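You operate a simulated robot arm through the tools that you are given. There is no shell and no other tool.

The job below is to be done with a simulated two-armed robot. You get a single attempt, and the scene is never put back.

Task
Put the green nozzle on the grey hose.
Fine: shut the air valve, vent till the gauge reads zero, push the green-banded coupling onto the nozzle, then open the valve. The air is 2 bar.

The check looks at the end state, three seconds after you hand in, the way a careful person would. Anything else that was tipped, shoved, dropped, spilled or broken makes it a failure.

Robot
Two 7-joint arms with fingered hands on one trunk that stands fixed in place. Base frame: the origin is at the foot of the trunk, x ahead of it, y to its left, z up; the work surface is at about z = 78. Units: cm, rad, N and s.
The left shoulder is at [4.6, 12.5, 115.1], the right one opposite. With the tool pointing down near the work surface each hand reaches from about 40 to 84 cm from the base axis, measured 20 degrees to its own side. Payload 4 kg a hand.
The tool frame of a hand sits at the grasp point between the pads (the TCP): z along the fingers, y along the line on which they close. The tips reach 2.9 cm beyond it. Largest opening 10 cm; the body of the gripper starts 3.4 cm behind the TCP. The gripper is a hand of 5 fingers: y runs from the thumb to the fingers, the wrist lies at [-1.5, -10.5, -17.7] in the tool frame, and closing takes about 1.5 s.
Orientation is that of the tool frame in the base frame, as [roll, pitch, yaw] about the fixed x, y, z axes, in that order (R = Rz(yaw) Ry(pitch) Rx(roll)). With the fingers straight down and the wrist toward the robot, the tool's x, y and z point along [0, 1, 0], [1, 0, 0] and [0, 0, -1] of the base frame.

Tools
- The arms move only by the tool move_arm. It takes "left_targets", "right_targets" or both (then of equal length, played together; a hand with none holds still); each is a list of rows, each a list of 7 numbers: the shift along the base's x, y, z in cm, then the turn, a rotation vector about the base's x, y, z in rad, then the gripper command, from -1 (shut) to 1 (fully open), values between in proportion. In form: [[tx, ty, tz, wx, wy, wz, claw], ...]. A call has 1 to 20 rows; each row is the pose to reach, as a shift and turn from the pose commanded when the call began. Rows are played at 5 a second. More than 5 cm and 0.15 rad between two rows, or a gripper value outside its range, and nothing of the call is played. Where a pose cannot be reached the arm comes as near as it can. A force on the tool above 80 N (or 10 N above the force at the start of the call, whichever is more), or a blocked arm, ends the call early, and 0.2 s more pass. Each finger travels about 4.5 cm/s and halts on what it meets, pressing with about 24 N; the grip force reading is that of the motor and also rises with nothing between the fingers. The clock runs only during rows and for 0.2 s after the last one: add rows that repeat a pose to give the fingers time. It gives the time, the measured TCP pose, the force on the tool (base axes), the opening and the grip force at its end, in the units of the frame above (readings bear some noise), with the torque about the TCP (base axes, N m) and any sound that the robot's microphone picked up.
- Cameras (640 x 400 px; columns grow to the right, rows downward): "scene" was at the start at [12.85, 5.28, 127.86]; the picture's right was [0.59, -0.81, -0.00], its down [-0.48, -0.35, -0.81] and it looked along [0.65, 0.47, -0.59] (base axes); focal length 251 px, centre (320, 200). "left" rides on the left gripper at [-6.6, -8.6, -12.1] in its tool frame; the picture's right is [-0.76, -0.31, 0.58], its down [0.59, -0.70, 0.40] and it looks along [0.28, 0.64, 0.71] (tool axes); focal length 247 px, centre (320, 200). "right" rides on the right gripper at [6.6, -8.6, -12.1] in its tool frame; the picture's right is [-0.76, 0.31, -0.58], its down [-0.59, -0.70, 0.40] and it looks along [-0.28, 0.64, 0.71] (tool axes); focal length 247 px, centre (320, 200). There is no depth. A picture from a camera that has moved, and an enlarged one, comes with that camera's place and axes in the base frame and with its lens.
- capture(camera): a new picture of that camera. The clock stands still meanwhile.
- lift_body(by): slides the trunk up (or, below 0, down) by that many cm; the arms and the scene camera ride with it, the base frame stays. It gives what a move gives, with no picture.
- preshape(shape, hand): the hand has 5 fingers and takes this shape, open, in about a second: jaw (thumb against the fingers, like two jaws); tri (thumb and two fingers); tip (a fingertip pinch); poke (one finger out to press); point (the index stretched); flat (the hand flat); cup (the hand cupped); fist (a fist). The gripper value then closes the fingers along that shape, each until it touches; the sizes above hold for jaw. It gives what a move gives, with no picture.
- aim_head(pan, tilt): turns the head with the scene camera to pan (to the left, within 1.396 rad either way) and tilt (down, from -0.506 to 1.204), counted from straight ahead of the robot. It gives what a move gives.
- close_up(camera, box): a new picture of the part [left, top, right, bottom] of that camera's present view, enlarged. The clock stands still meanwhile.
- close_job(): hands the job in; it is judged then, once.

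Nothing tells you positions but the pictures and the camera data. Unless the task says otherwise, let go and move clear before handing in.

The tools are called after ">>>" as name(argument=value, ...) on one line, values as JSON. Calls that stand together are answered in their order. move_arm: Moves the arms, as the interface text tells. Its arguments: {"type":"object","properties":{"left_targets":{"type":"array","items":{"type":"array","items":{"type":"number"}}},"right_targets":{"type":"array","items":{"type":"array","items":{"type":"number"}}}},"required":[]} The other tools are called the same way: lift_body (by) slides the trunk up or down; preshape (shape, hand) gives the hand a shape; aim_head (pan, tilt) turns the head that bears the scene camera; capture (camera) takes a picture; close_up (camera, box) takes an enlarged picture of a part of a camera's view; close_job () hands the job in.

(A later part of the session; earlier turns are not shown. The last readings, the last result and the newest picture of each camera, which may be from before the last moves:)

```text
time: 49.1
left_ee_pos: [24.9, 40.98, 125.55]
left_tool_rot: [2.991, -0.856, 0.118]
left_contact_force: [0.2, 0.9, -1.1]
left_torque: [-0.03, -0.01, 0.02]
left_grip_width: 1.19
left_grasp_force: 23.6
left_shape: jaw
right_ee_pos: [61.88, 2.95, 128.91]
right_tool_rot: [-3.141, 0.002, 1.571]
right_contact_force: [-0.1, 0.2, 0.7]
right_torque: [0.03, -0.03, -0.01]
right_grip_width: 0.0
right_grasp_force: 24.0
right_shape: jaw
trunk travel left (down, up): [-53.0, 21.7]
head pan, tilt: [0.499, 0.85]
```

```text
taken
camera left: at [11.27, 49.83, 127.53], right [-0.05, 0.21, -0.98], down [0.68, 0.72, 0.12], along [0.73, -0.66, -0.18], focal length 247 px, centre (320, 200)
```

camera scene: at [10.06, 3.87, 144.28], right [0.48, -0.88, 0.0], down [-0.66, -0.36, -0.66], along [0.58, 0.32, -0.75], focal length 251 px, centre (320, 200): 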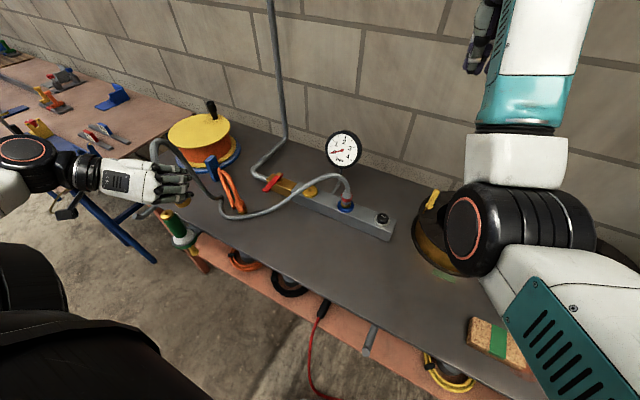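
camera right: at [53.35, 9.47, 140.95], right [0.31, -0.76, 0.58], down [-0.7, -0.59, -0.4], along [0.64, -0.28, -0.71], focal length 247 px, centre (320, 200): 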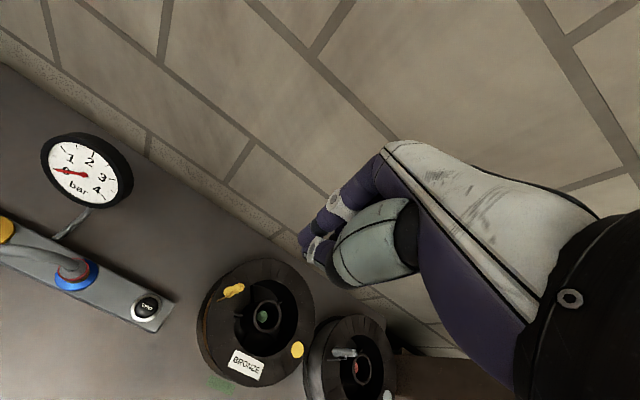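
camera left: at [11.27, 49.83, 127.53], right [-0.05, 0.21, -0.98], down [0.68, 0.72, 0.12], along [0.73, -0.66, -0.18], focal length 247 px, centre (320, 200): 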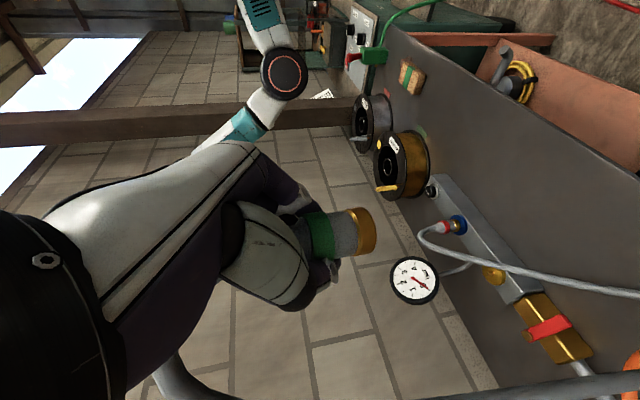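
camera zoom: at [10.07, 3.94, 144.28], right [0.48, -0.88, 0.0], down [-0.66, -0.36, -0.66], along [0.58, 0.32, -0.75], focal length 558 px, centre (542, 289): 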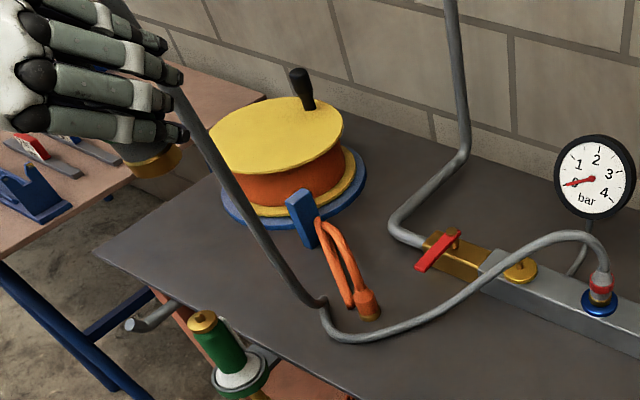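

The fold is now in front of the orange hose. I'll keep the hose stretched high and toward the robot while moving left, then lower on the robot's side so the slack lies toward the bench's front edge.

>>> move_arm(left_targets=[[-2, 0, 2, 0, 0, 0, -1], [-4, 1, 4, 0, 0, 0, -1], [-6, 3, 6, 0, 0, 0, -1], [-8, 6, 7, 0, 0, 0, -1], [-9, 9, 7, 0, 0, 0, -1], [-10, 12, 7, 0, 0, 0, -1], [-10, 15, 7, 0, 0, 0, -1], [-10, 18, 7, 0, 0, 0, -1], [-10, 18, 7, 0, 0, 0, -1]])

>>> capture(camera="scene")

>>> close_up(camera="scene", box=[80, 70, 360, 250])

>>> capture(camera="left")

```text
time: 51.1
left_ee_pos: [14.77, 59.24, 132.3]
left_tool_rot: [2.993, -0.86, 0.117]
left_contact_force: [0.3, -0.5, -0.7]
left_torque: [0.01, 0.0, 0.01]
left_grip_width: 1.2
left_grasp_force: 24.4
left_shape: jaw
right_ee_pos: [61.93, 2.84, 129.03]
right_tool_rot: [3.142, 0.001, 1.572]
right_contact_force: [-0.5, -0.9, -0.3]
right_torque: [0.03, -0.02, -0.04]
right_grip_width: 0.0
right_grasp_force: 24.4
right_shape: jaw
trunk travel left (down, up): [-53.0, 21.7]
head pan, tilt: [0.499, 0.85]
```

```text
taken
camera scene: at [10.09, 3.87, 144.28], right [0.48, -0.88, 0.0], down [-0.66, -0.36, -0.66], along [0.58, 0.32, -0.75], focal length 251 px, centre (320, 200)
```

scene: 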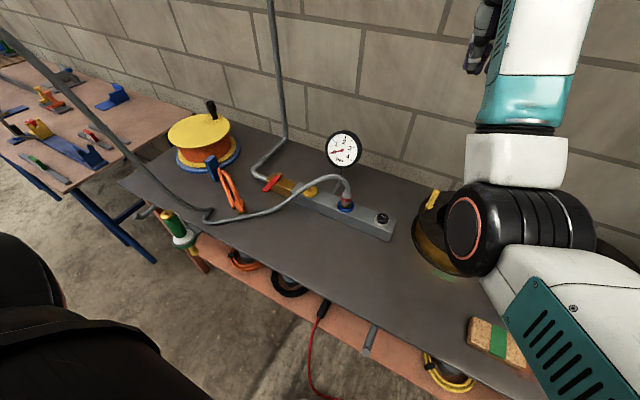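

```text
2.22 times, centred on (220, 160) of scene
camera zoom: at [10.09, 3.87, 144.28], right [0.48, -0.88, 0.0], down [-0.66, -0.36, -0.66], along [0.58, 0.32, -0.75], focal length 558 px, centre (542, 289)
```

zoom: 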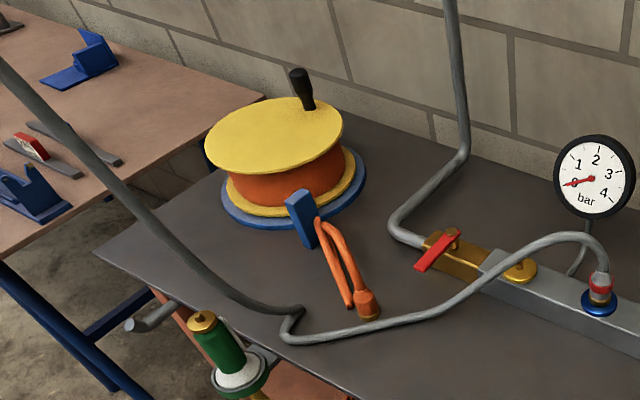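

```text
taken
camera left: at [1.2, 67.89, 134.33], right [-0.05, 0.21, -0.98], down [0.68, 0.72, 0.12], along [0.73, -0.66, -0.18], focal length 247 px, centre (320, 200)
```

left: 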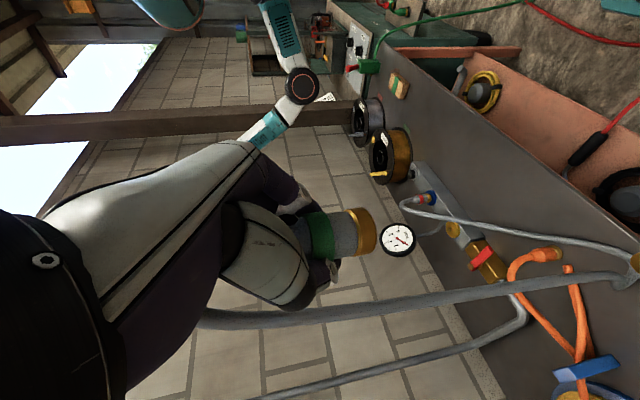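

The hose now lies well in front of the orange one, its fold near the bench's front edge. I'll lower on this side in stages.

>>> move_arm(left_targets=[[0, 0.5, -3, 0, 0, 0, -1], [0, 1, -6, 0, 0, 0, -1], [0, 1.5, -9, 0, 0, 0, -1], [0, 2, -12, 0, 0, 0, -1], [0, 2.5, -15, 0, 0, 0, -1], [0, 3, -18, 0, 0, 0, -1], [0.5, 3.5, -21, 0, 0, 0, -1], [1, 3.8, -24, 0, 0, 0, -1], [1, 3.8, -24, 0, 0, 0, -1]])

>>> aim_head(pan=0.95, tilt=0.85)

>>> capture(camera="scene")

>>> capture(camera="left")

```text
time: 53.1
left_ee_pos: [15.96, 62.8, 108.32]
left_tool_rot: [2.99, -0.859, 0.118]
left_contact_force: [-0.5, 0.0, -0.5]
left_torque: [0.03, 0.0, 0.0]
left_grip_width: 1.17
left_grasp_force: 24.3
left_shape: jaw
right_ee_pos: [61.8, 2.88, 129.06]
right_tool_rot: [-3.14, -0.001, 1.571]
right_contact_force: [0.0, -0.3, 0.1]
right_torque: [-0.03, 0.03, -0.02]
right_grip_width: 0.02
right_grasp_force: 23.7
right_shape: jaw
trunk travel left (down, up): [-53.0, 21.7]
head pan, tilt: [0.499, 0.85]
```

```text
time: 54.0
left_ee_pos: [15.79, 62.75, 108.16]
left_tool_rot: [2.99, -0.858, 0.12]
left_contact_force: [0.3, 0.2, -1.0]
left_torque: [0.03, 0.02, -0.02]
left_grip_width: 1.21
left_grasp_force: 24.1
left_shape: jaw
right_ee_pos: [61.83, 3.02, 128.92]
right_tool_rot: [3.141, -0.001, 1.57]
right_contact_force: [-0.1, -0.3, -0.1]
right_torque: [-0.02, 0.05, 0.02]
right_grip_width: 0.0
right_grasp_force: 23.9
right_shape: jaw
trunk travel left (down, up): [-53.0, 21.7]
head pan, tilt: [0.949, 0.85]
```

```text
taken
camera scene: at [7.76, 6.52, 144.28], right [0.81, -0.58, 0.0], down [-0.44, -0.61, -0.66], along [0.38, 0.54, -0.75], focal length 251 px, centre (320, 200)
```

scene: 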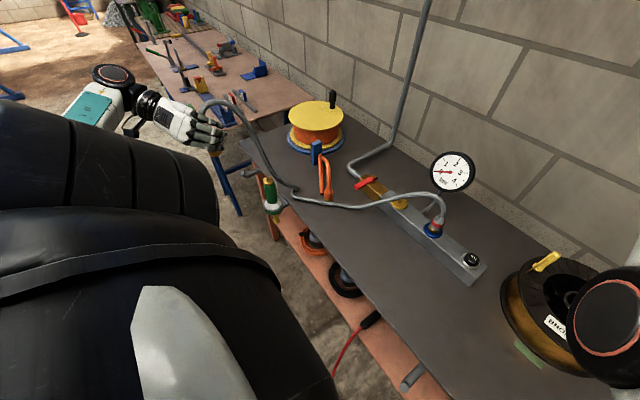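

```text
taken
camera left: at [2.35, 71.54, 110.25], right [-0.05, 0.21, -0.98], down [0.68, 0.72, 0.12], along [0.73, -0.66, -0.18], focal length 247 px, centre (320, 200)
```

left: 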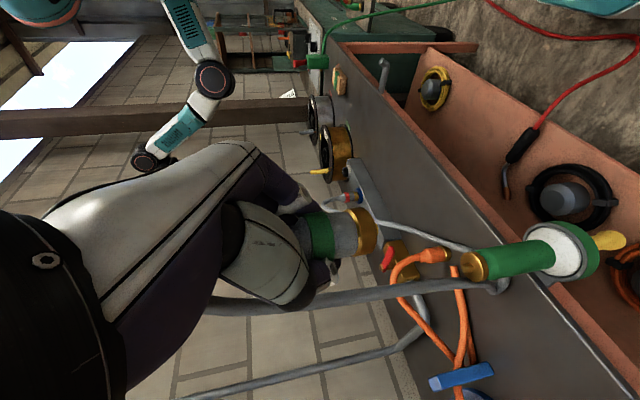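

Both the nozzle and the held coupling are visible in the hand camera now. Close-ups to align them.

>>> close_up(camera="left", box=[280, 180, 640, 320])

>>> close_up(camera="scene", box=[180, 80, 360, 220])

>>> close_up(camera="left", box=[440, 200, 620, 310])

```text
1.78 times, centred on (460, 250) of left
camera zoom: at [2.35, 71.54, 110.25], right [-0.05, 0.21, -0.98], down [0.68, 0.72, 0.12], along [0.73, -0.66, -0.18], focal length 439 px, centre (71, 111)
```

zoom: 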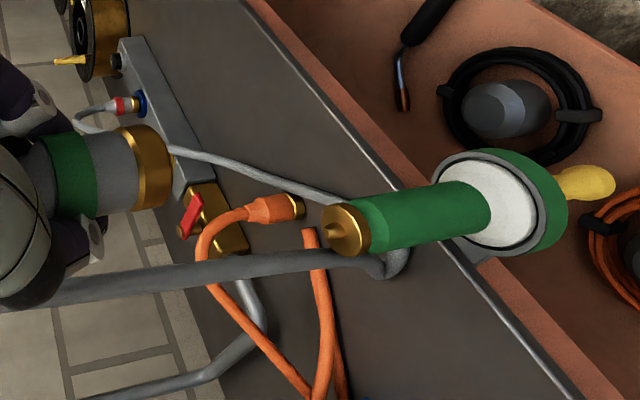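

```text
2.86 times, centred on (270, 150) of scene
camera zoom: at [7.76, 6.52, 144.28], right [0.81, -0.58, 0.0], down [-0.44, -0.61, -0.66], along [0.38, 0.54, -0.75], focal length 718 px, centre (463, 343)
```

zoom: 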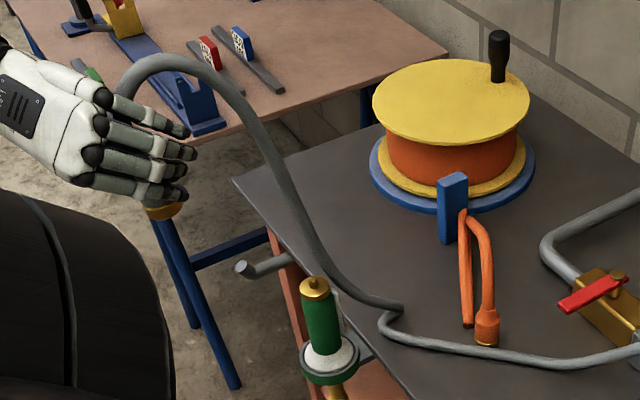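

```text
3.56 times, centred on (530, 255) of left
camera zoom: at [2.35, 71.54, 110.25], right [-0.05, 0.21, -0.98], down [0.68, 0.72, 0.12], along [0.73, -0.66, -0.18], focal length 878 px, centre (-427, 4)
```

zoom: 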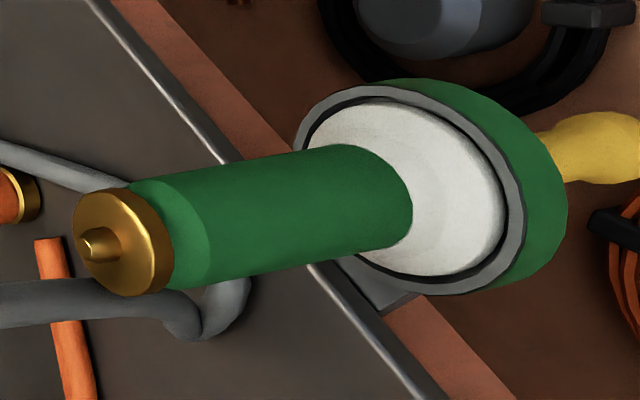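

The nozzle pin is at about (27.4, 62.0, 89.6); the coupling's mouth is about 3.9 cm below the tool point and nearly vertical. I'll move in above the pin in steps, watching the hose.

>>> move_arm(left_targets=[[2, -0.1, -1.5, 0, 0, 0, -1], [4, -0.2, -3, 0, 0, 0, -1], [6, -0.4, -5, 0, 0, 0, -1], [8, -0.6, -7, 0, 0, 0, -1], [10, -0.7, -8.5, 0, 0, 0, -1], [11, -0.7, -9.5, 0, 0, 0, -1], [11, -0.7, -9.5, 0, 0, 0, -1]])

>>> close_up(camera="left", box=[280, 180, 480, 310])

>>> close_up(camera="scene", box=[200, 80, 420, 250])

```text
time: 55.6
left_ee_pos: [26.81, 62.26, 98.63]
left_tool_rot: [2.993, -0.858, 0.117]
left_contact_force: [-0.4, -0.5, -0.5]
left_torque: [0.02, 0.02, 0.0]
left_grip_width: 1.21
left_grasp_force: 24.5
left_shape: jaw
right_ee_pos: [61.84, 2.91, 129.01]
right_tool_rot: [3.141, 0.0, 1.57]
right_contact_force: [0.2, -0.6, 0.3]
right_torque: [-0.03, 0.0, 0.04]
right_grip_width: 0.0
right_grasp_force: 24.1
right_shape: jaw
trunk travel left (down, up): [-53.0, 21.7]
head pan, tilt: [0.949, 0.85]
```

```text
3.08 times, centred on (380, 245) of left
camera zoom: at [13.29, 71.09, 100.69], right [-0.05, 0.21, -0.98], down [0.68, 0.72, 0.12], along [0.73, -0.66, -0.18], focal length 760 px, centre (135, 62)
```

zoom: 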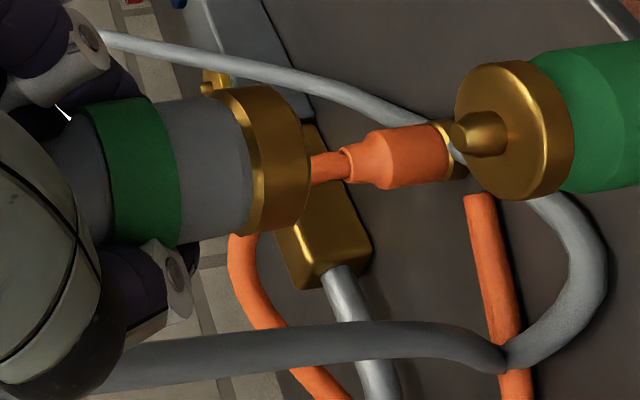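

```text
2.35 times, centred on (310, 165) of scene
camera zoom: at [7.74, 6.52, 144.28], right [0.81, -0.58, 0.0], down [-0.44, -0.61, -0.66], along [0.38, 0.54, -0.75], focal length 591 px, centre (344, 282)
```

zoom: 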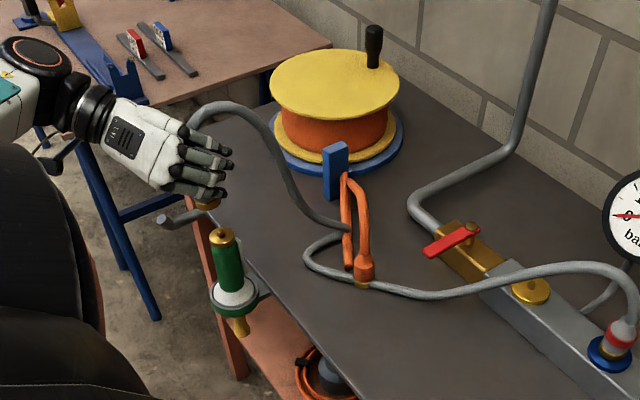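

The orange hose hasn't moved. I'll use the scene camera for a second line of sight on the coupling mouth versus the pin.

>>> close_up(camera="scene", box=[250, 140, 310, 190])

>>> close_up(camera="scene", box=[310, 130, 370, 180])

```text
8.00 times, centred on (280, 165) of scene
camera zoom: at [7.74, 6.52, 144.28], right [0.81, -0.58, 0.0], down [-0.44, -0.61, -0.66], along [0.38, 0.54, -0.75], focal length 2009 px, centre (640, 480)
```

zoom: 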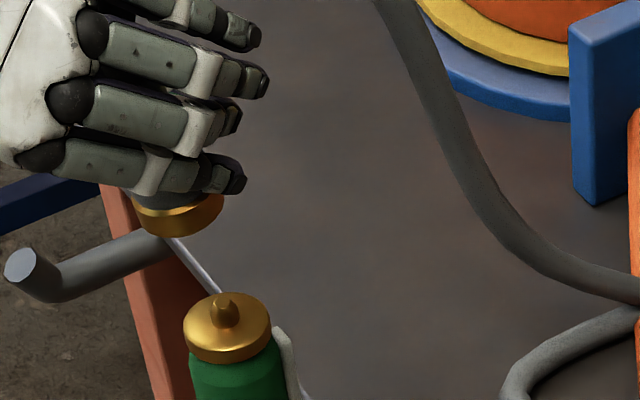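

```text
8.00 times, centred on (340, 155) of scene
camera zoom: at [7.74, 6.52, 144.28], right [0.81, -0.58, 0.0], down [-0.44, -0.61, -0.66], along [0.38, 0.54, -0.75], focal length 2009 px, centre (160, 560)
```

zoom: 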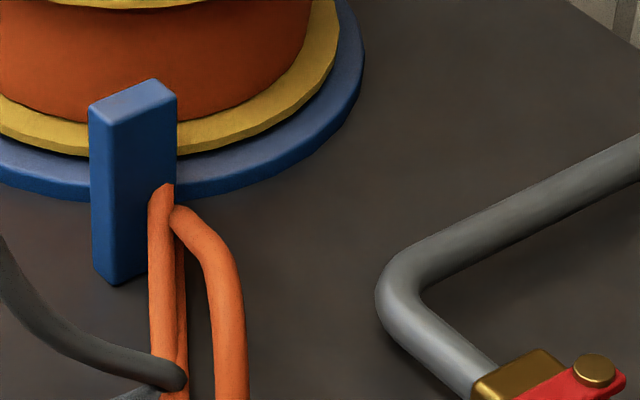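

The two views agree: the mouth needs to go +0.75 in x and −0.26 in y, with about 6 cm to the disc. I'll shift and lower 3.3 cm, then recheck.

>>> move_arm(left_targets=[[0.4, -0.15, -0.8, 0, 0, 0, -1], [0.75, -0.26, -1.6, 0, 0, 0, -1], [0.75, -0.26, -2.5, 0, 0, 0, -1], [0.75, -0.26, -3.3, 0, 0, 0, -1], [0.75, -0.26, -3.3, 0, 0, 0, -1]])

>>> close_up(camera="left", box=[300, 180, 460, 290])

>>> close_up(camera="scene", box=[250, 140, 310, 190])

>>> close_up(camera="scene", box=[310, 130, 370, 180])

```text
time: 56.8
left_ee_pos: [27.77, 61.89, 95.57]
left_tool_rot: [2.99, -0.857, 0.12]
left_contact_force: [0.6, -0.2, -1.1]
left_torque: [0.03, 0.01, 0.01]
left_grip_width: 1.19
left_grasp_force: 23.6
left_shape: jaw
right_ee_pos: [61.92, 2.86, 128.86]
right_tool_rot: [3.141, 0.0, 1.572]
right_contact_force: [-0.1, -0.9, 0.4]
right_torque: [0.01, 0.01, 0.01]
right_grip_width: 0.0
right_grasp_force: 24.5
right_shape: jaw
trunk travel left (down, up): [-53.0, 21.7]
head pan, tilt: [0.949, 0.85]
```

```text
3.64 times, centred on (380, 235) of left
camera zoom: at [14.12, 70.77, 97.59], right [-0.05, 0.21, -0.98], down [0.68, 0.72, 0.12], along [0.73, -0.66, -0.18], focal length 898 px, centre (102, 73)
```

zoom: 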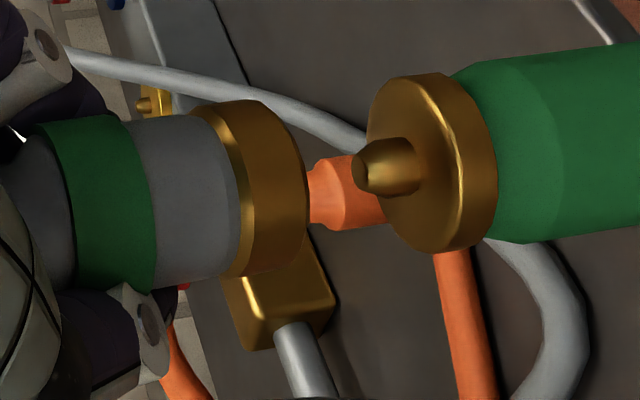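

```text
8.00 times, centred on (280, 165) of scene
camera zoom: at [7.76, 6.52, 144.28], right [0.81, -0.58, 0.0], down [-0.44, -0.61, -0.66], along [0.38, 0.54, -0.75], focal length 2009 px, centre (640, 480)
```

zoom: 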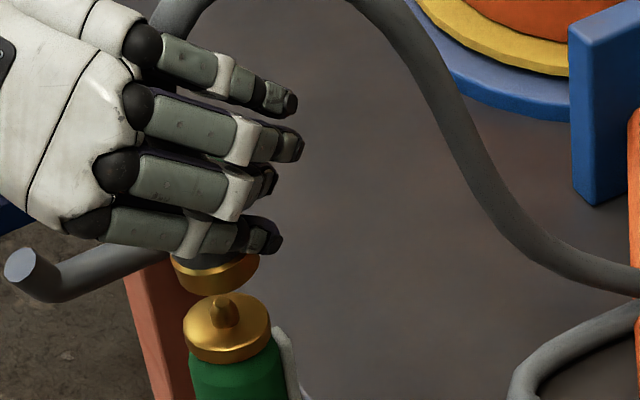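

```text
8.00 times, centred on (340, 155) of scene
camera zoom: at [7.76, 6.52, 144.28], right [0.81, -0.58, 0.0], down [-0.44, -0.61, -0.66], along [0.38, 0.54, -0.75], focal length 2009 px, centre (160, 560)
```

zoom: 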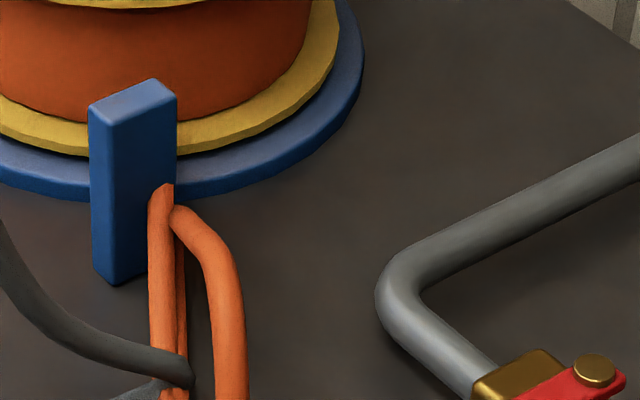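

Both views show the coupling mouth in line with the pin. I'll lower 2.5 cm in small steps and read the force.

>>> move_arm(left_targets=[[0, 0, -0.5, 0, 0, 0, -1], [0, 0, -1.0, 0, 0, 0, -1], [0, 0, -1.5, 0, 0, 0, -1], [0, 0, -1.9, 0, 0, 0, -1], [0, 0, -2.2, 0, 0, 0, -1], [0, 0, -2.5, 0, 0, 0, -1], [0, 0, -2.5, 0, 0, 0, -1]])

>>> close_up(camera="left", box=[300, 180, 460, 290])

>>> close_up(camera="scene", box=[250, 140, 310, 190])

```text
time: 58.4
left_ee_pos: [27.74, 62.1, 93.15]
left_tool_rot: [2.988, -0.857, 0.119]
left_contact_force: [0.7, -0.2, -2.2]
left_torque: [0.0, -0.01, 0.04]
left_grip_width: 1.2
left_grasp_force: 24.1
left_shape: jaw
right_ee_pos: [61.75, 2.89, 128.86]
right_tool_rot: [-3.141, 0.001, 1.571]
right_contact_force: [0.1, 0.0, 0.2]
right_torque: [0.01, -0.02, -0.02]
right_grip_width: 0.01
right_grasp_force: 23.9
right_shape: jaw
trunk travel left (down, up): [-53.0, 21.7]
head pan, tilt: [0.949, 0.85]
```

```text
3.64 times, centred on (380, 235) of left
camera zoom: at [14.12, 70.81, 95.19], right [-0.05, 0.21, -0.98], down [0.68, 0.72, 0.12], along [0.73, -0.66, -0.18], focal length 898 px, centre (102, 73)
```

zoom: 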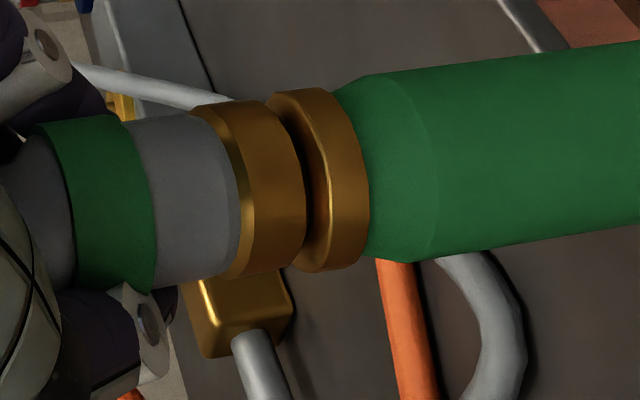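

```text
8.00 times, centred on (280, 165) of scene
camera zoom: at [7.75, 6.52, 144.28], right [0.81, -0.58, 0.0], down [-0.44, -0.61, -0.66], along [0.38, 0.54, -0.75], focal length 2009 px, centre (640, 480)
```

zoom: 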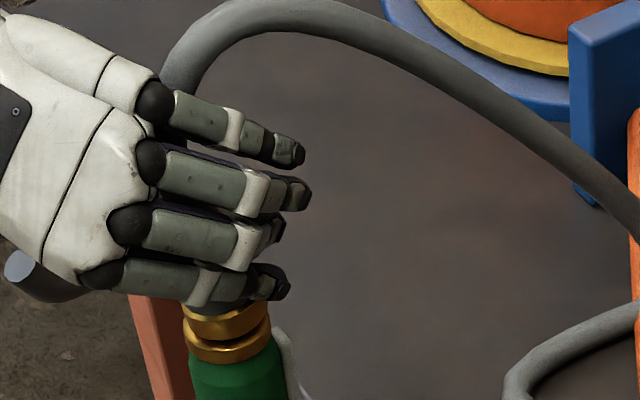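

The pin has entered the mouth with almost no force; a gap of about half a centimetre remains. I'll push down the rest.

>>> move_arm(left_targets=[[0, 0, -0.2, 0, 0, 0, -1], [0, 0, -0.4, 0, 0, 0, -1], [0, 0, -0.6, 0, 0, 0, -1], [0, 0, -0.8, 0, 0, 0, -1], [0, 0, -0.8, 0, 0, 0, -1]])

>>> close_up(camera="left", box=[300, 180, 460, 290])

>>> close_up(camera="scene", box=[250, 140, 310, 190])

```text
time: 59.6
left_ee_pos: [27.85, 61.89, 92.73]
left_tool_rot: [2.989, -0.862, 0.12]
left_contact_force: [1.8, -1.0, 19.7]
left_torque: [-0.13, -0.08, 0.06]
left_grip_width: 1.23
left_grasp_force: 23.7
left_shape: jaw
right_ee_pos: [61.82, 2.6, 129.04]
right_tool_rot: [-3.14, -0.002, 1.57]
right_contact_force: [0.7, -1.2, -0.8]
right_torque: [0.01, 0.01, -0.01]
right_grip_width: 0.01
right_grasp_force: 24.2
right_shape: jaw
trunk travel left (down, up): [-53.0, 21.7]
head pan, tilt: [0.949, 0.85]
```

```text
3.64 times, centred on (380, 235) of left
camera zoom: at [14.19, 70.68, 94.63], right [-0.05, 0.21, -0.98], down [0.68, 0.72, 0.12], along [0.73, -0.66, -0.18], focal length 898 px, centre (102, 73)
```

zoom: 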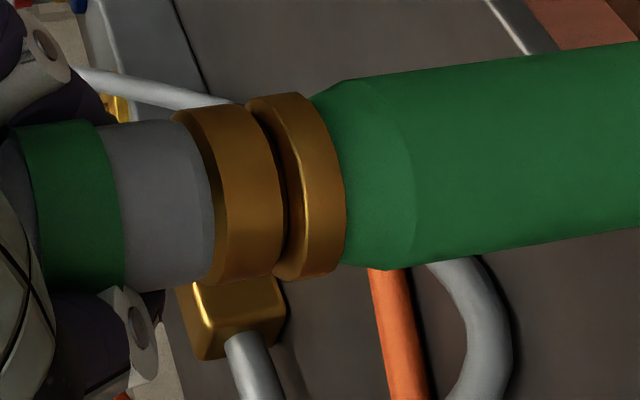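

```text
8.00 times, centred on (280, 165) of scene
camera zoom: at [7.67, 6.29, 144.31], right [0.81, -0.58, 0.0], down [-0.44, -0.61, -0.66], along [0.38, 0.54, -0.75], focal length 2009 px, centre (640, 480)
```

zoom: 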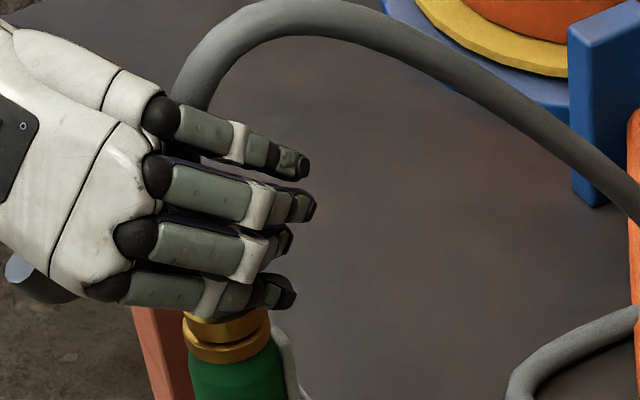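

There's about 20 N of resistance, a small gap remains, and the coupling has slipped about 5 mm up in the hand with no click. Alignment looks right, so I'll try a slight twist while pushing a bit more.

>>> move_arm(left_targets=[[0, 0, -0.2, 0, 0, 0.06, -1], [0, 0, -0.4, 0, 0, 0, -1], [0, 0, -0.5, 0, 0, -0.06, -1], [0, 0, -0.6, 0, 0, 0, -1], [0, 0, -0.6, 0, 0, 0, -1]])

>>> close_up(camera="left", box=[300, 180, 460, 290])

>>> close_up(camera="scene", box=[250, 140, 310, 190])

```text
time: 60.8
left_ee_pos: [27.85, 61.86, 91.95]
left_tool_rot: [2.991, -0.86, 0.118]
left_contact_force: [4.9, -1.1, 22.3]
left_torque: [-0.11, -0.03, -0.03]
left_grip_width: 1.28
left_grasp_force: 24.0
left_shape: jaw
right_ee_pos: [61.71, 2.67, 129.0]
right_tool_rot: [3.141, -0.003, 1.57]
right_contact_force: [-0.7, -1.3, 0.0]
right_torque: [0.0, -0.04, -0.01]
right_grip_width: 0.0
right_grasp_force: 23.9
right_shape: jaw
trunk travel left (down, up): [-53.0, 21.7]
head pan, tilt: [0.949, 0.85]
```

```text
3.64 times, centred on (380, 235) of left
camera zoom: at [14.22, 70.63, 93.91], right [-0.05, 0.21, -0.98], down [0.68, 0.72, 0.12], along [0.73, -0.66, -0.18], focal length 898 px, centre (102, 73)
```

zoom: 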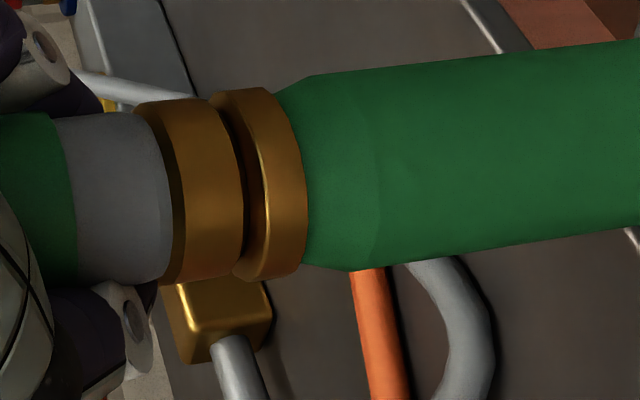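

```text
8.00 times, centred on (280, 165) of scene
camera zoom: at [7.77, 6.28, 144.3], right [0.81, -0.58, 0.0], down [-0.44, -0.61, -0.66], along [0.38, 0.54, -0.75], focal length 2009 px, centre (640, 480)
```

zoom: 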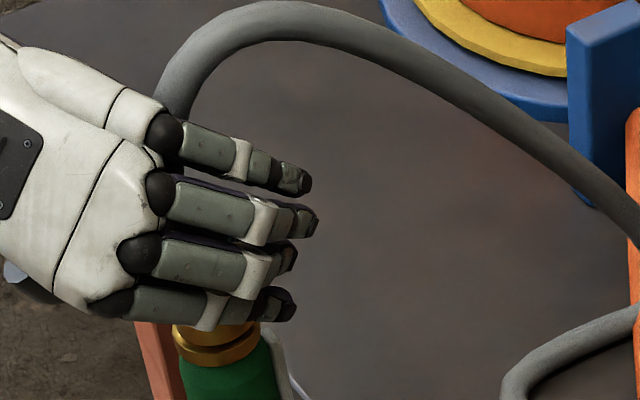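

The grip slips at about 20 N, so friction alone won't seat it. The pin is already inside, so I'll open the fingers slightly as a cage, check that the coupling stays put, then re-grip higher, around the hose above the cone, to push on the shoulder.

>>> move_arm(left_targets=[[0, 0, 0.4, 0, 0, 0, -1], [0, 0, 0.6, 0, 0, 0, -0.8], [0, 0, 0.6, 0, 0, 0, -0.5], [0, 0, 0.6, 0, 0, 0, -0.2], [0, 0, 0.6, 0, 0, 0, -0.1], [0, 0, 0.6, 0, 0, 0, -0.1]])

>>> close_up(camera="left", box=[260, 160, 460, 310])

>>> close_up(camera="scene", box=[250, 130, 330, 190])

```text
time: 62.2
left_ee_pos: [27.64, 61.89, 92.47]
left_tool_rot: [2.988, -0.857, 0.121]
left_contact_force: [1.5, -0.8, 1.7]
left_torque: [0.06, -0.03, -0.03]
left_grip_width: 4.38
left_grasp_force: 0.1
left_shape: jaw
right_ee_pos: [61.92, 2.75, 128.97]
right_tool_rot: [3.141, -0.001, 1.572]
right_contact_force: [0.4, 0.4, -0.1]
right_torque: [0.0, 0.02, 0.01]
right_grip_width: 0.01
right_grasp_force: 24.0
right_shape: jaw
trunk travel left (down, up): [-53.0, 21.7]
head pan, tilt: [0.949, 0.85]
```

```text
2.67 times, centred on (360, 235) of left
camera zoom: at [14.04, 70.67, 94.41], right [-0.05, 0.21, -0.98], down [0.68, 0.72, 0.12], along [0.73, -0.66, -0.18], focal length 659 px, centre (213, 107)
```

zoom: 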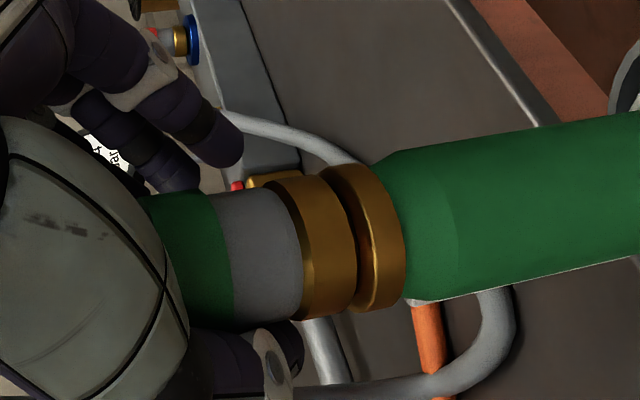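

```text
6.67 times, centred on (290, 160) of scene
camera zoom: at [7.75, 6.49, 144.28], right [0.81, -0.58, 0.0], down [-0.44, -0.61, -0.66], along [0.38, 0.54, -0.75], focal length 1674 px, centre (520, 467)
```

zoom: 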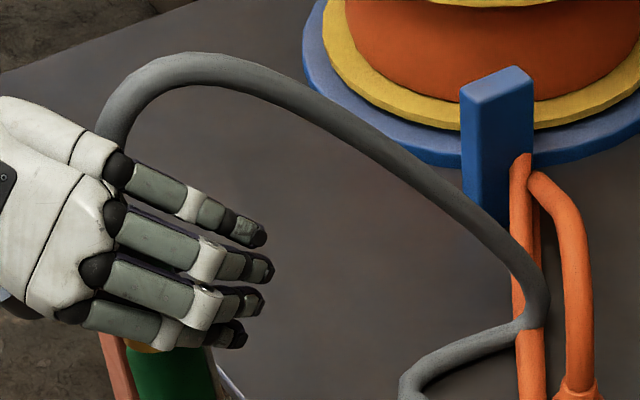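

The coupling stays on the pin. I'll raise the open hand 2.5 cm so the index and middle fingers close around the hose just above the cone, then close.

>>> move_arm(left_targets=[[0, 0, 0.8, 0, 0, 0, -0.1], [0, 0, 1.6, 0, 0, 0, -0.1], [0, 0, 2.5, 0, 0, 0, -0.1], [0, 0, 2.5, 0, 0, 0, -0.4], [0, 0, 2.5, 0, 0, 0, -0.7], [0, 0, 2.5, 0, 0, 0, -1], [0, 0, 2.5, 0, 0, 0, -1], [0, 0, 2.5, 0, 0, 0, -1], [0, 0, 2.5, 0, 0, 0, -1]])

>>> close_up(camera="left", box=[260, 160, 460, 310])

>>> close_up(camera="scene", box=[250, 130, 330, 190])

```text
time: 64.2
left_ee_pos: [27.73, 62.07, 95.04]
left_tool_rot: [2.989, -0.858, 0.119]
left_contact_force: [1.2, 0.5, 0.3]
left_torque: [-0.01, -0.04, 0.03]
left_grip_width: 0.26
left_grasp_force: 24.5
left_shape: jaw
right_ee_pos: [61.88, 2.87, 128.95]
right_tool_rot: [3.141, -0.001, 1.571]
right_contact_force: [0.2, 0.9, 0.2]
right_torque: [0.04, 0.03, 0.0]
right_grip_width: 0.01
right_grasp_force: 23.5
right_shape: jaw
trunk travel left (down, up): [-53.0, 21.7]
head pan, tilt: [0.949, 0.85]
```

```text
2.67 times, centred on (360, 235) of left
camera zoom: at [14.2, 70.76, 97.02], right [-0.05, 0.21, -0.98], down [0.68, 0.72, 0.12], along [0.73, -0.66, -0.18], focal length 659 px, centre (213, 107)
```

zoom: 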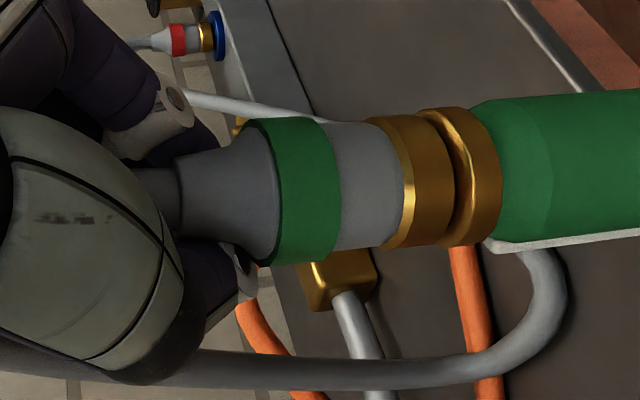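

```text
6.67 times, centred on (290, 160) of scene
camera zoom: at [7.76, 6.52, 144.28], right [0.81, -0.58, 0.0], down [-0.44, -0.61, -0.66], along [0.38, 0.54, -0.75], focal length 1674 px, centre (520, 467)
```

zoom: 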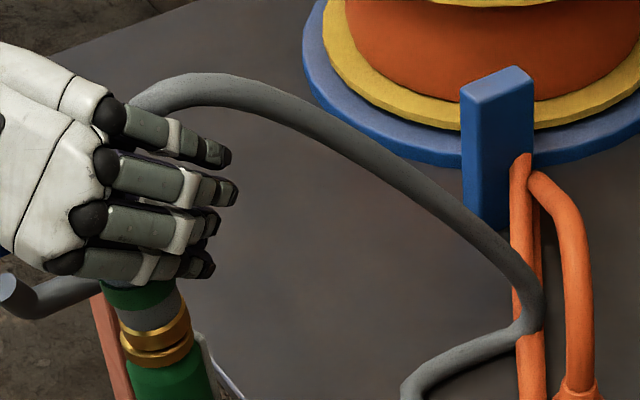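

The fingers are now closed around the hose above the cone. I'll push straight down onto the cone shoulder in small steps.

>>> move_arm(left_targets=[[0, 0, -0.3, 0, 0, 0, -1], [0, 0, -0.6, 0, 0, 0, -1], [0, 0, -0.9, 0, 0, 0, -1], [0, 0, -1.2, 0, 0, 0, -1], [0, 0, -1.2, 0, 0, 0, -1]])

>>> close_up(camera="left", box=[260, 160, 460, 310])

>>> close_up(camera="scene", box=[250, 130, 330, 190])

```text
time: 65.4
left_ee_pos: [27.91, 61.89, 94.34]
left_tool_rot: [2.994, -0.871, 0.117]
left_contact_force: [7.3, 5.6, 40.7]
left_torque: [0.6, 0.05, -0.08]
left_grip_width: 0.27
left_grasp_force: 24.3
left_shape: jaw
right_ee_pos: [61.83, 2.55, 129.0]
right_tool_rot: [3.14, -0.002, 1.571]
right_contact_force: [-0.5, 0.8, 0.0]
right_torque: [0.01, -0.03, -0.04]
right_grip_width: 0.03
right_grasp_force: 24.4
right_shape: jaw
trunk travel left (down, up): [-53.0, 21.7]
head pan, tilt: [0.949, 0.85]
```

```text
2.67 times, centred on (360, 235) of left
camera zoom: at [14.38, 70.62, 96.25], right [-0.04, 0.21, -0.98], down [0.68, 0.72, 0.13], along [0.73, -0.66, -0.18], focal length 659 px, centre (213, 107)
```

zoom: 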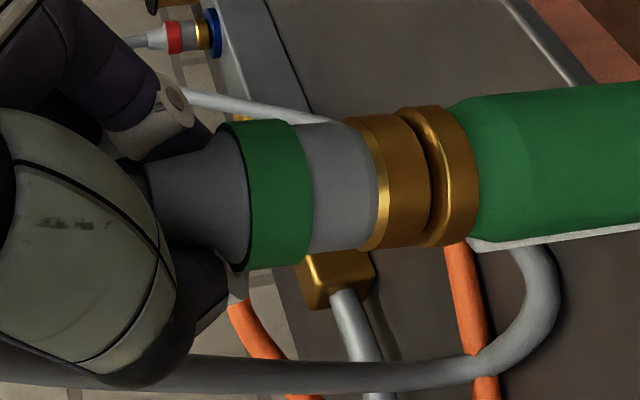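

```text
6.67 times, centred on (290, 160) of scene
camera zoom: at [7.66, 6.17, 144.33], right [0.81, -0.58, 0.0], down [-0.44, -0.61, -0.66], along [0.38, 0.54, -0.75], focal length 1674 px, centre (520, 467)
```

zoom: 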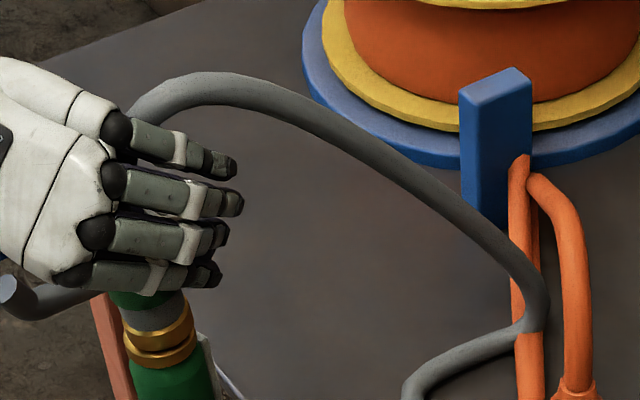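

The force is 40 N without a click yet. I'll zoom in on the joint to judge the remaining gap and tilt.

>>> close_up(camera="left", box=[330, 190, 430, 270])

>>> close_up(camera="scene", box=[258, 160, 288, 185])

>>> close_up(camera="left", box=[280, 155, 360, 205])

```text
5.00 times, centred on (380, 230) of left
camera zoom: at [14.38, 70.62, 96.25], right [-0.04, 0.21, -0.98], down [0.68, 0.72, 0.13], along [0.73, -0.66, -0.18], focal length 1235 px, centre (20, 50)
```

zoom: 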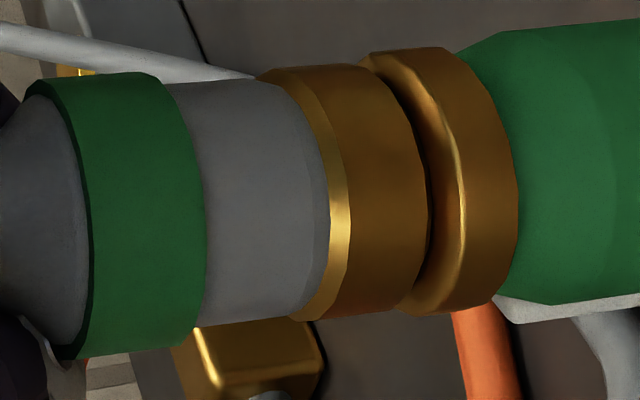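

```text
16.00 times, centred on (273, 172) of scene
camera zoom: at [7.66, 6.17, 144.33], right [0.81, -0.58, 0.0], down [-0.44, -0.61, -0.66], along [0.38, 0.54, -0.75], focal length 4019 px, centre (1072, 640)
```

zoom: 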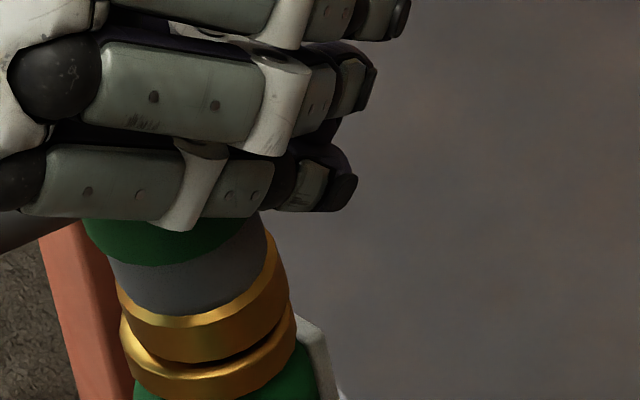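

```text
8.00 times, centred on (320, 180) of left
camera zoom: at [14.38, 70.62, 96.25], right [-0.04, 0.21, -0.98], down [0.68, 0.72, 0.13], along [0.73, -0.66, -0.18], focal length 1976 px, centre (320, 360)
```

zoom: 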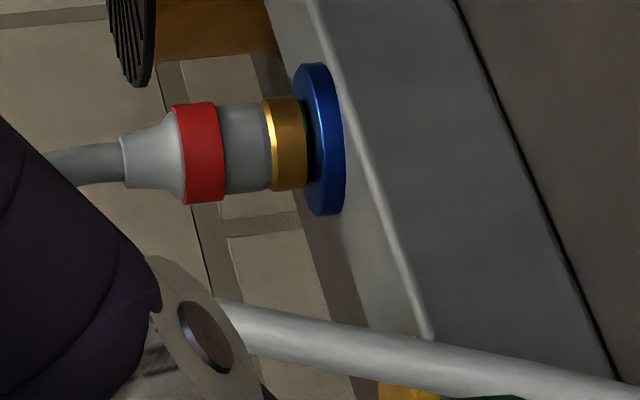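

The coupling leans slightly (top toward −x,+y) because I'm pressing off-center on the thumb side. I'll shift the hand against the lean while pressing, then push again.

>>> move_arm(left_targets=[[0.1, -0.2, 0.3, 0, 0, 0, -1], [0.2, -0.4, 0.3, 0, 0, 0, -1], [0.3, -0.6, 0.2, 0, 0, 0, -1], [0.3, -0.7, -0.1, 0, 0, 0, -1], [0.3, -0.7, -0.4, 0, 0, 0, -1], [0.3, -0.7, -0.7, 0, 0, 0, -1], [0.3, -0.7, -0.7, 0, 0, 0, -1]])

>>> close_up(camera="left", box=[330, 190, 430, 270])

>>> close_up(camera="scene", box=[258, 160, 288, 185])

```text
time: 67.0
left_ee_pos: [27.98, 61.15, 92.66]
left_tool_rot: [2.989, -0.857, 0.118]
left_contact_force: [1.3, -0.5, -0.2]
left_torque: [0.02, 0.02, -0.03]
left_grip_width: 0.28
left_grasp_force: 23.9
left_shape: jaw
right_ee_pos: [61.87, 2.92, 128.97]
right_tool_rot: [-3.141, 0.001, 1.569]
right_contact_force: [0.3, -0.4, 0.5]
right_torque: [0.0, -0.01, 0.0]
right_grip_width: 0.01
right_grasp_force: 24.2
right_shape: jaw
trunk travel left (down, up): [-53.0, 21.7]
head pan, tilt: [0.949, 0.85]
```

```text
5.00 times, centred on (380, 230) of left
camera zoom: at [14.38, 69.97, 94.83], right [-0.05, 0.21, -0.98], down [0.68, 0.72, 0.12], along [0.73, -0.66, -0.18], focal length 1235 px, centre (20, 50)
```

zoom: 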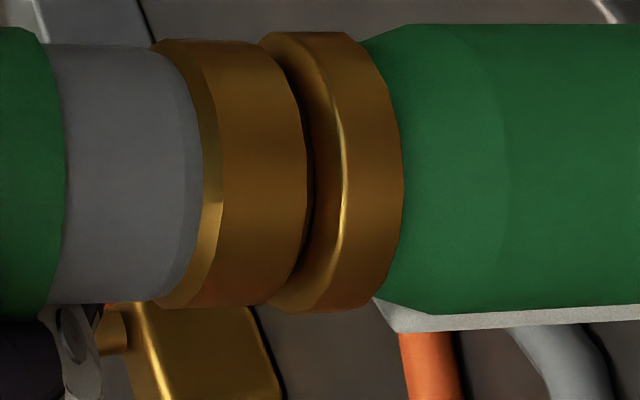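

```text
16.00 times, centred on (273, 172) of scene
camera zoom: at [7.74, 6.48, 144.28], right [0.81, -0.58, 0.0], down [-0.44, -0.61, -0.66], along [0.38, 0.54, -0.75], focal length 4019 px, centre (1072, 640)
```

zoom: 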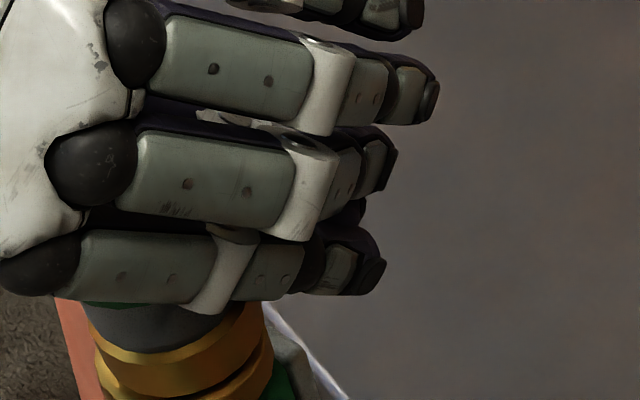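

The force has dropped to zero, so the hand slid past the shoulder. Let me see where the fingers and the coupling are now.

>>> close_up(camera="left", box=[230, 140, 430, 310])

>>> close_up(camera="scene", box=[240, 120, 320, 190])

```text
2.35 times, centred on (330, 225) of left
camera zoom: at [14.38, 69.97, 94.83], right [-0.05, 0.21, -0.98], down [0.68, 0.72, 0.12], along [0.73, -0.66, -0.18], focal length 581 px, centre (296, 141)
```

zoom: 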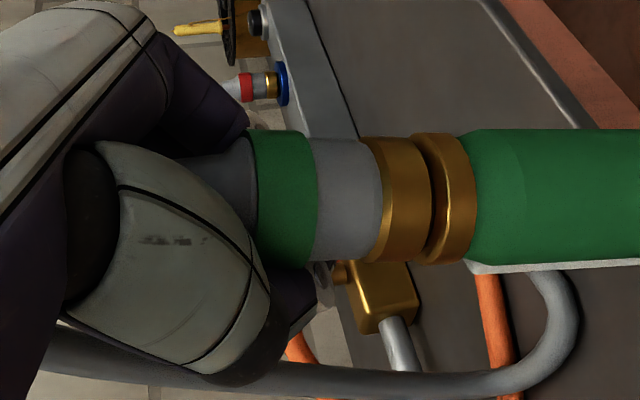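

```text
5.71 times, centred on (280, 155) of scene
camera zoom: at [7.74, 6.48, 144.28], right [0.81, -0.58, 0.0], down [-0.44, -0.61, -0.66], along [0.38, 0.54, -0.75], focal length 1435 px, centre (549, 457)
```

zoom: 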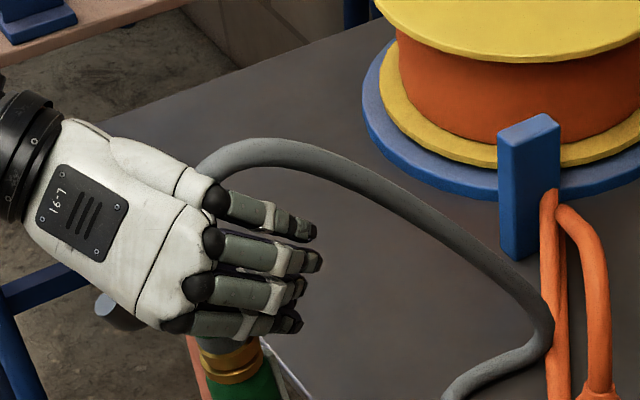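

The coupling ended up loosely enclosed in the fist, so nothing was pushing it straight. I'll open the hand, check the coupling, then turn the hand horizontal so all the fingers wrap the coupling squarely, with thumb and middle finger on the cone.

>>> move_arm(left_targets=[[0, 0, 0, 0, 0, 0, -0.6], [0, 0, 0, 0, 0, 0, -0.2], [0, 0.2, 0, 0, 0, 0, 0.2], [0, 0.5, 0, 0, 0, 0, 0.3], [-0.2, 0.85, 0.5, 0, 0, 0, 0.3], [-0.4, 0.85, 1.2, 0, 0, 0, 0.3], [-0.4, 0.85, 1.8, 0, 0, 0, 0.3], [-0.4, 0.85, 1.8, 0, 0, 0, 0.3]])

>>> close_up(camera="left", box=[230, 140, 430, 310])

>>> close_up(camera="scene", box=[240, 120, 320, 190])

```text
time: 68.8
left_ee_pos: [27.56, 62.28, 94.52]
left_tool_rot: [2.99, -0.859, 0.118]
left_contact_force: [-0.4, -0.5, 0.9]
left_torque: [0.02, -0.01, 0.0]
left_grip_width: 6.47
left_grasp_force: 0.0
left_shape: jaw
right_ee_pos: [61.9, 2.94, 128.94]
right_tool_rot: [-3.14, 0.0, 1.571]
right_contact_force: [-0.5, -0.6, 0.2]
right_torque: [0.0, -0.01, -0.05]
right_grip_width: 0.0
right_grasp_force: 24.0
right_shape: jaw
trunk travel left (down, up): [-53.0, 21.7]
head pan, tilt: [0.949, 0.85]
```

```text
2.35 times, centred on (330, 225) of left
camera zoom: at [14.04, 71.0, 96.61], right [-0.05, 0.21, -0.98], down [0.68, 0.72, 0.12], along [0.73, -0.66, -0.18], focal length 581 px, centre (296, 141)
```

zoom: 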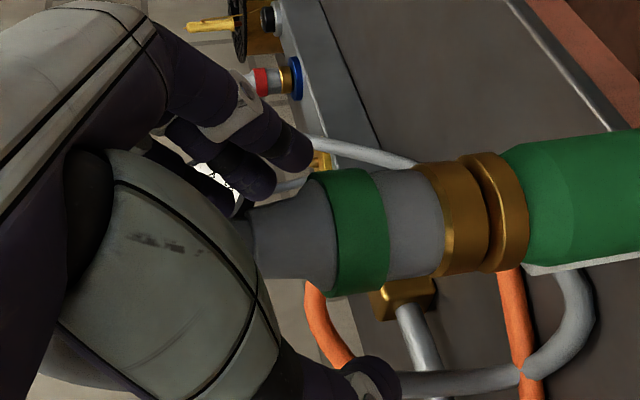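

```text
5.71 times, centred on (280, 155) of scene
camera zoom: at [7.75, 6.51, 144.28], right [0.81, -0.58, 0.0], down [-0.44, -0.61, -0.66], along [0.38, 0.54, -0.75], focal length 1435 px, centre (549, 457)
```

zoom: 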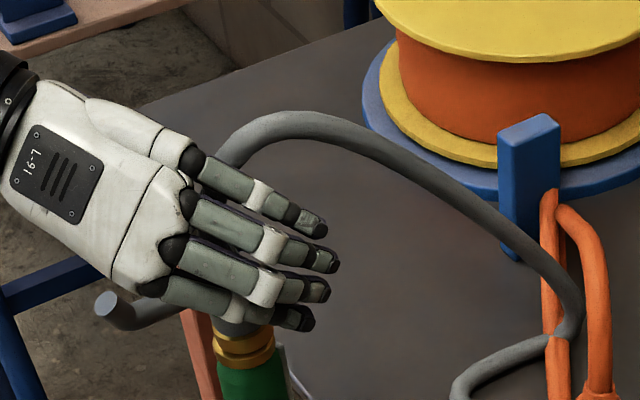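

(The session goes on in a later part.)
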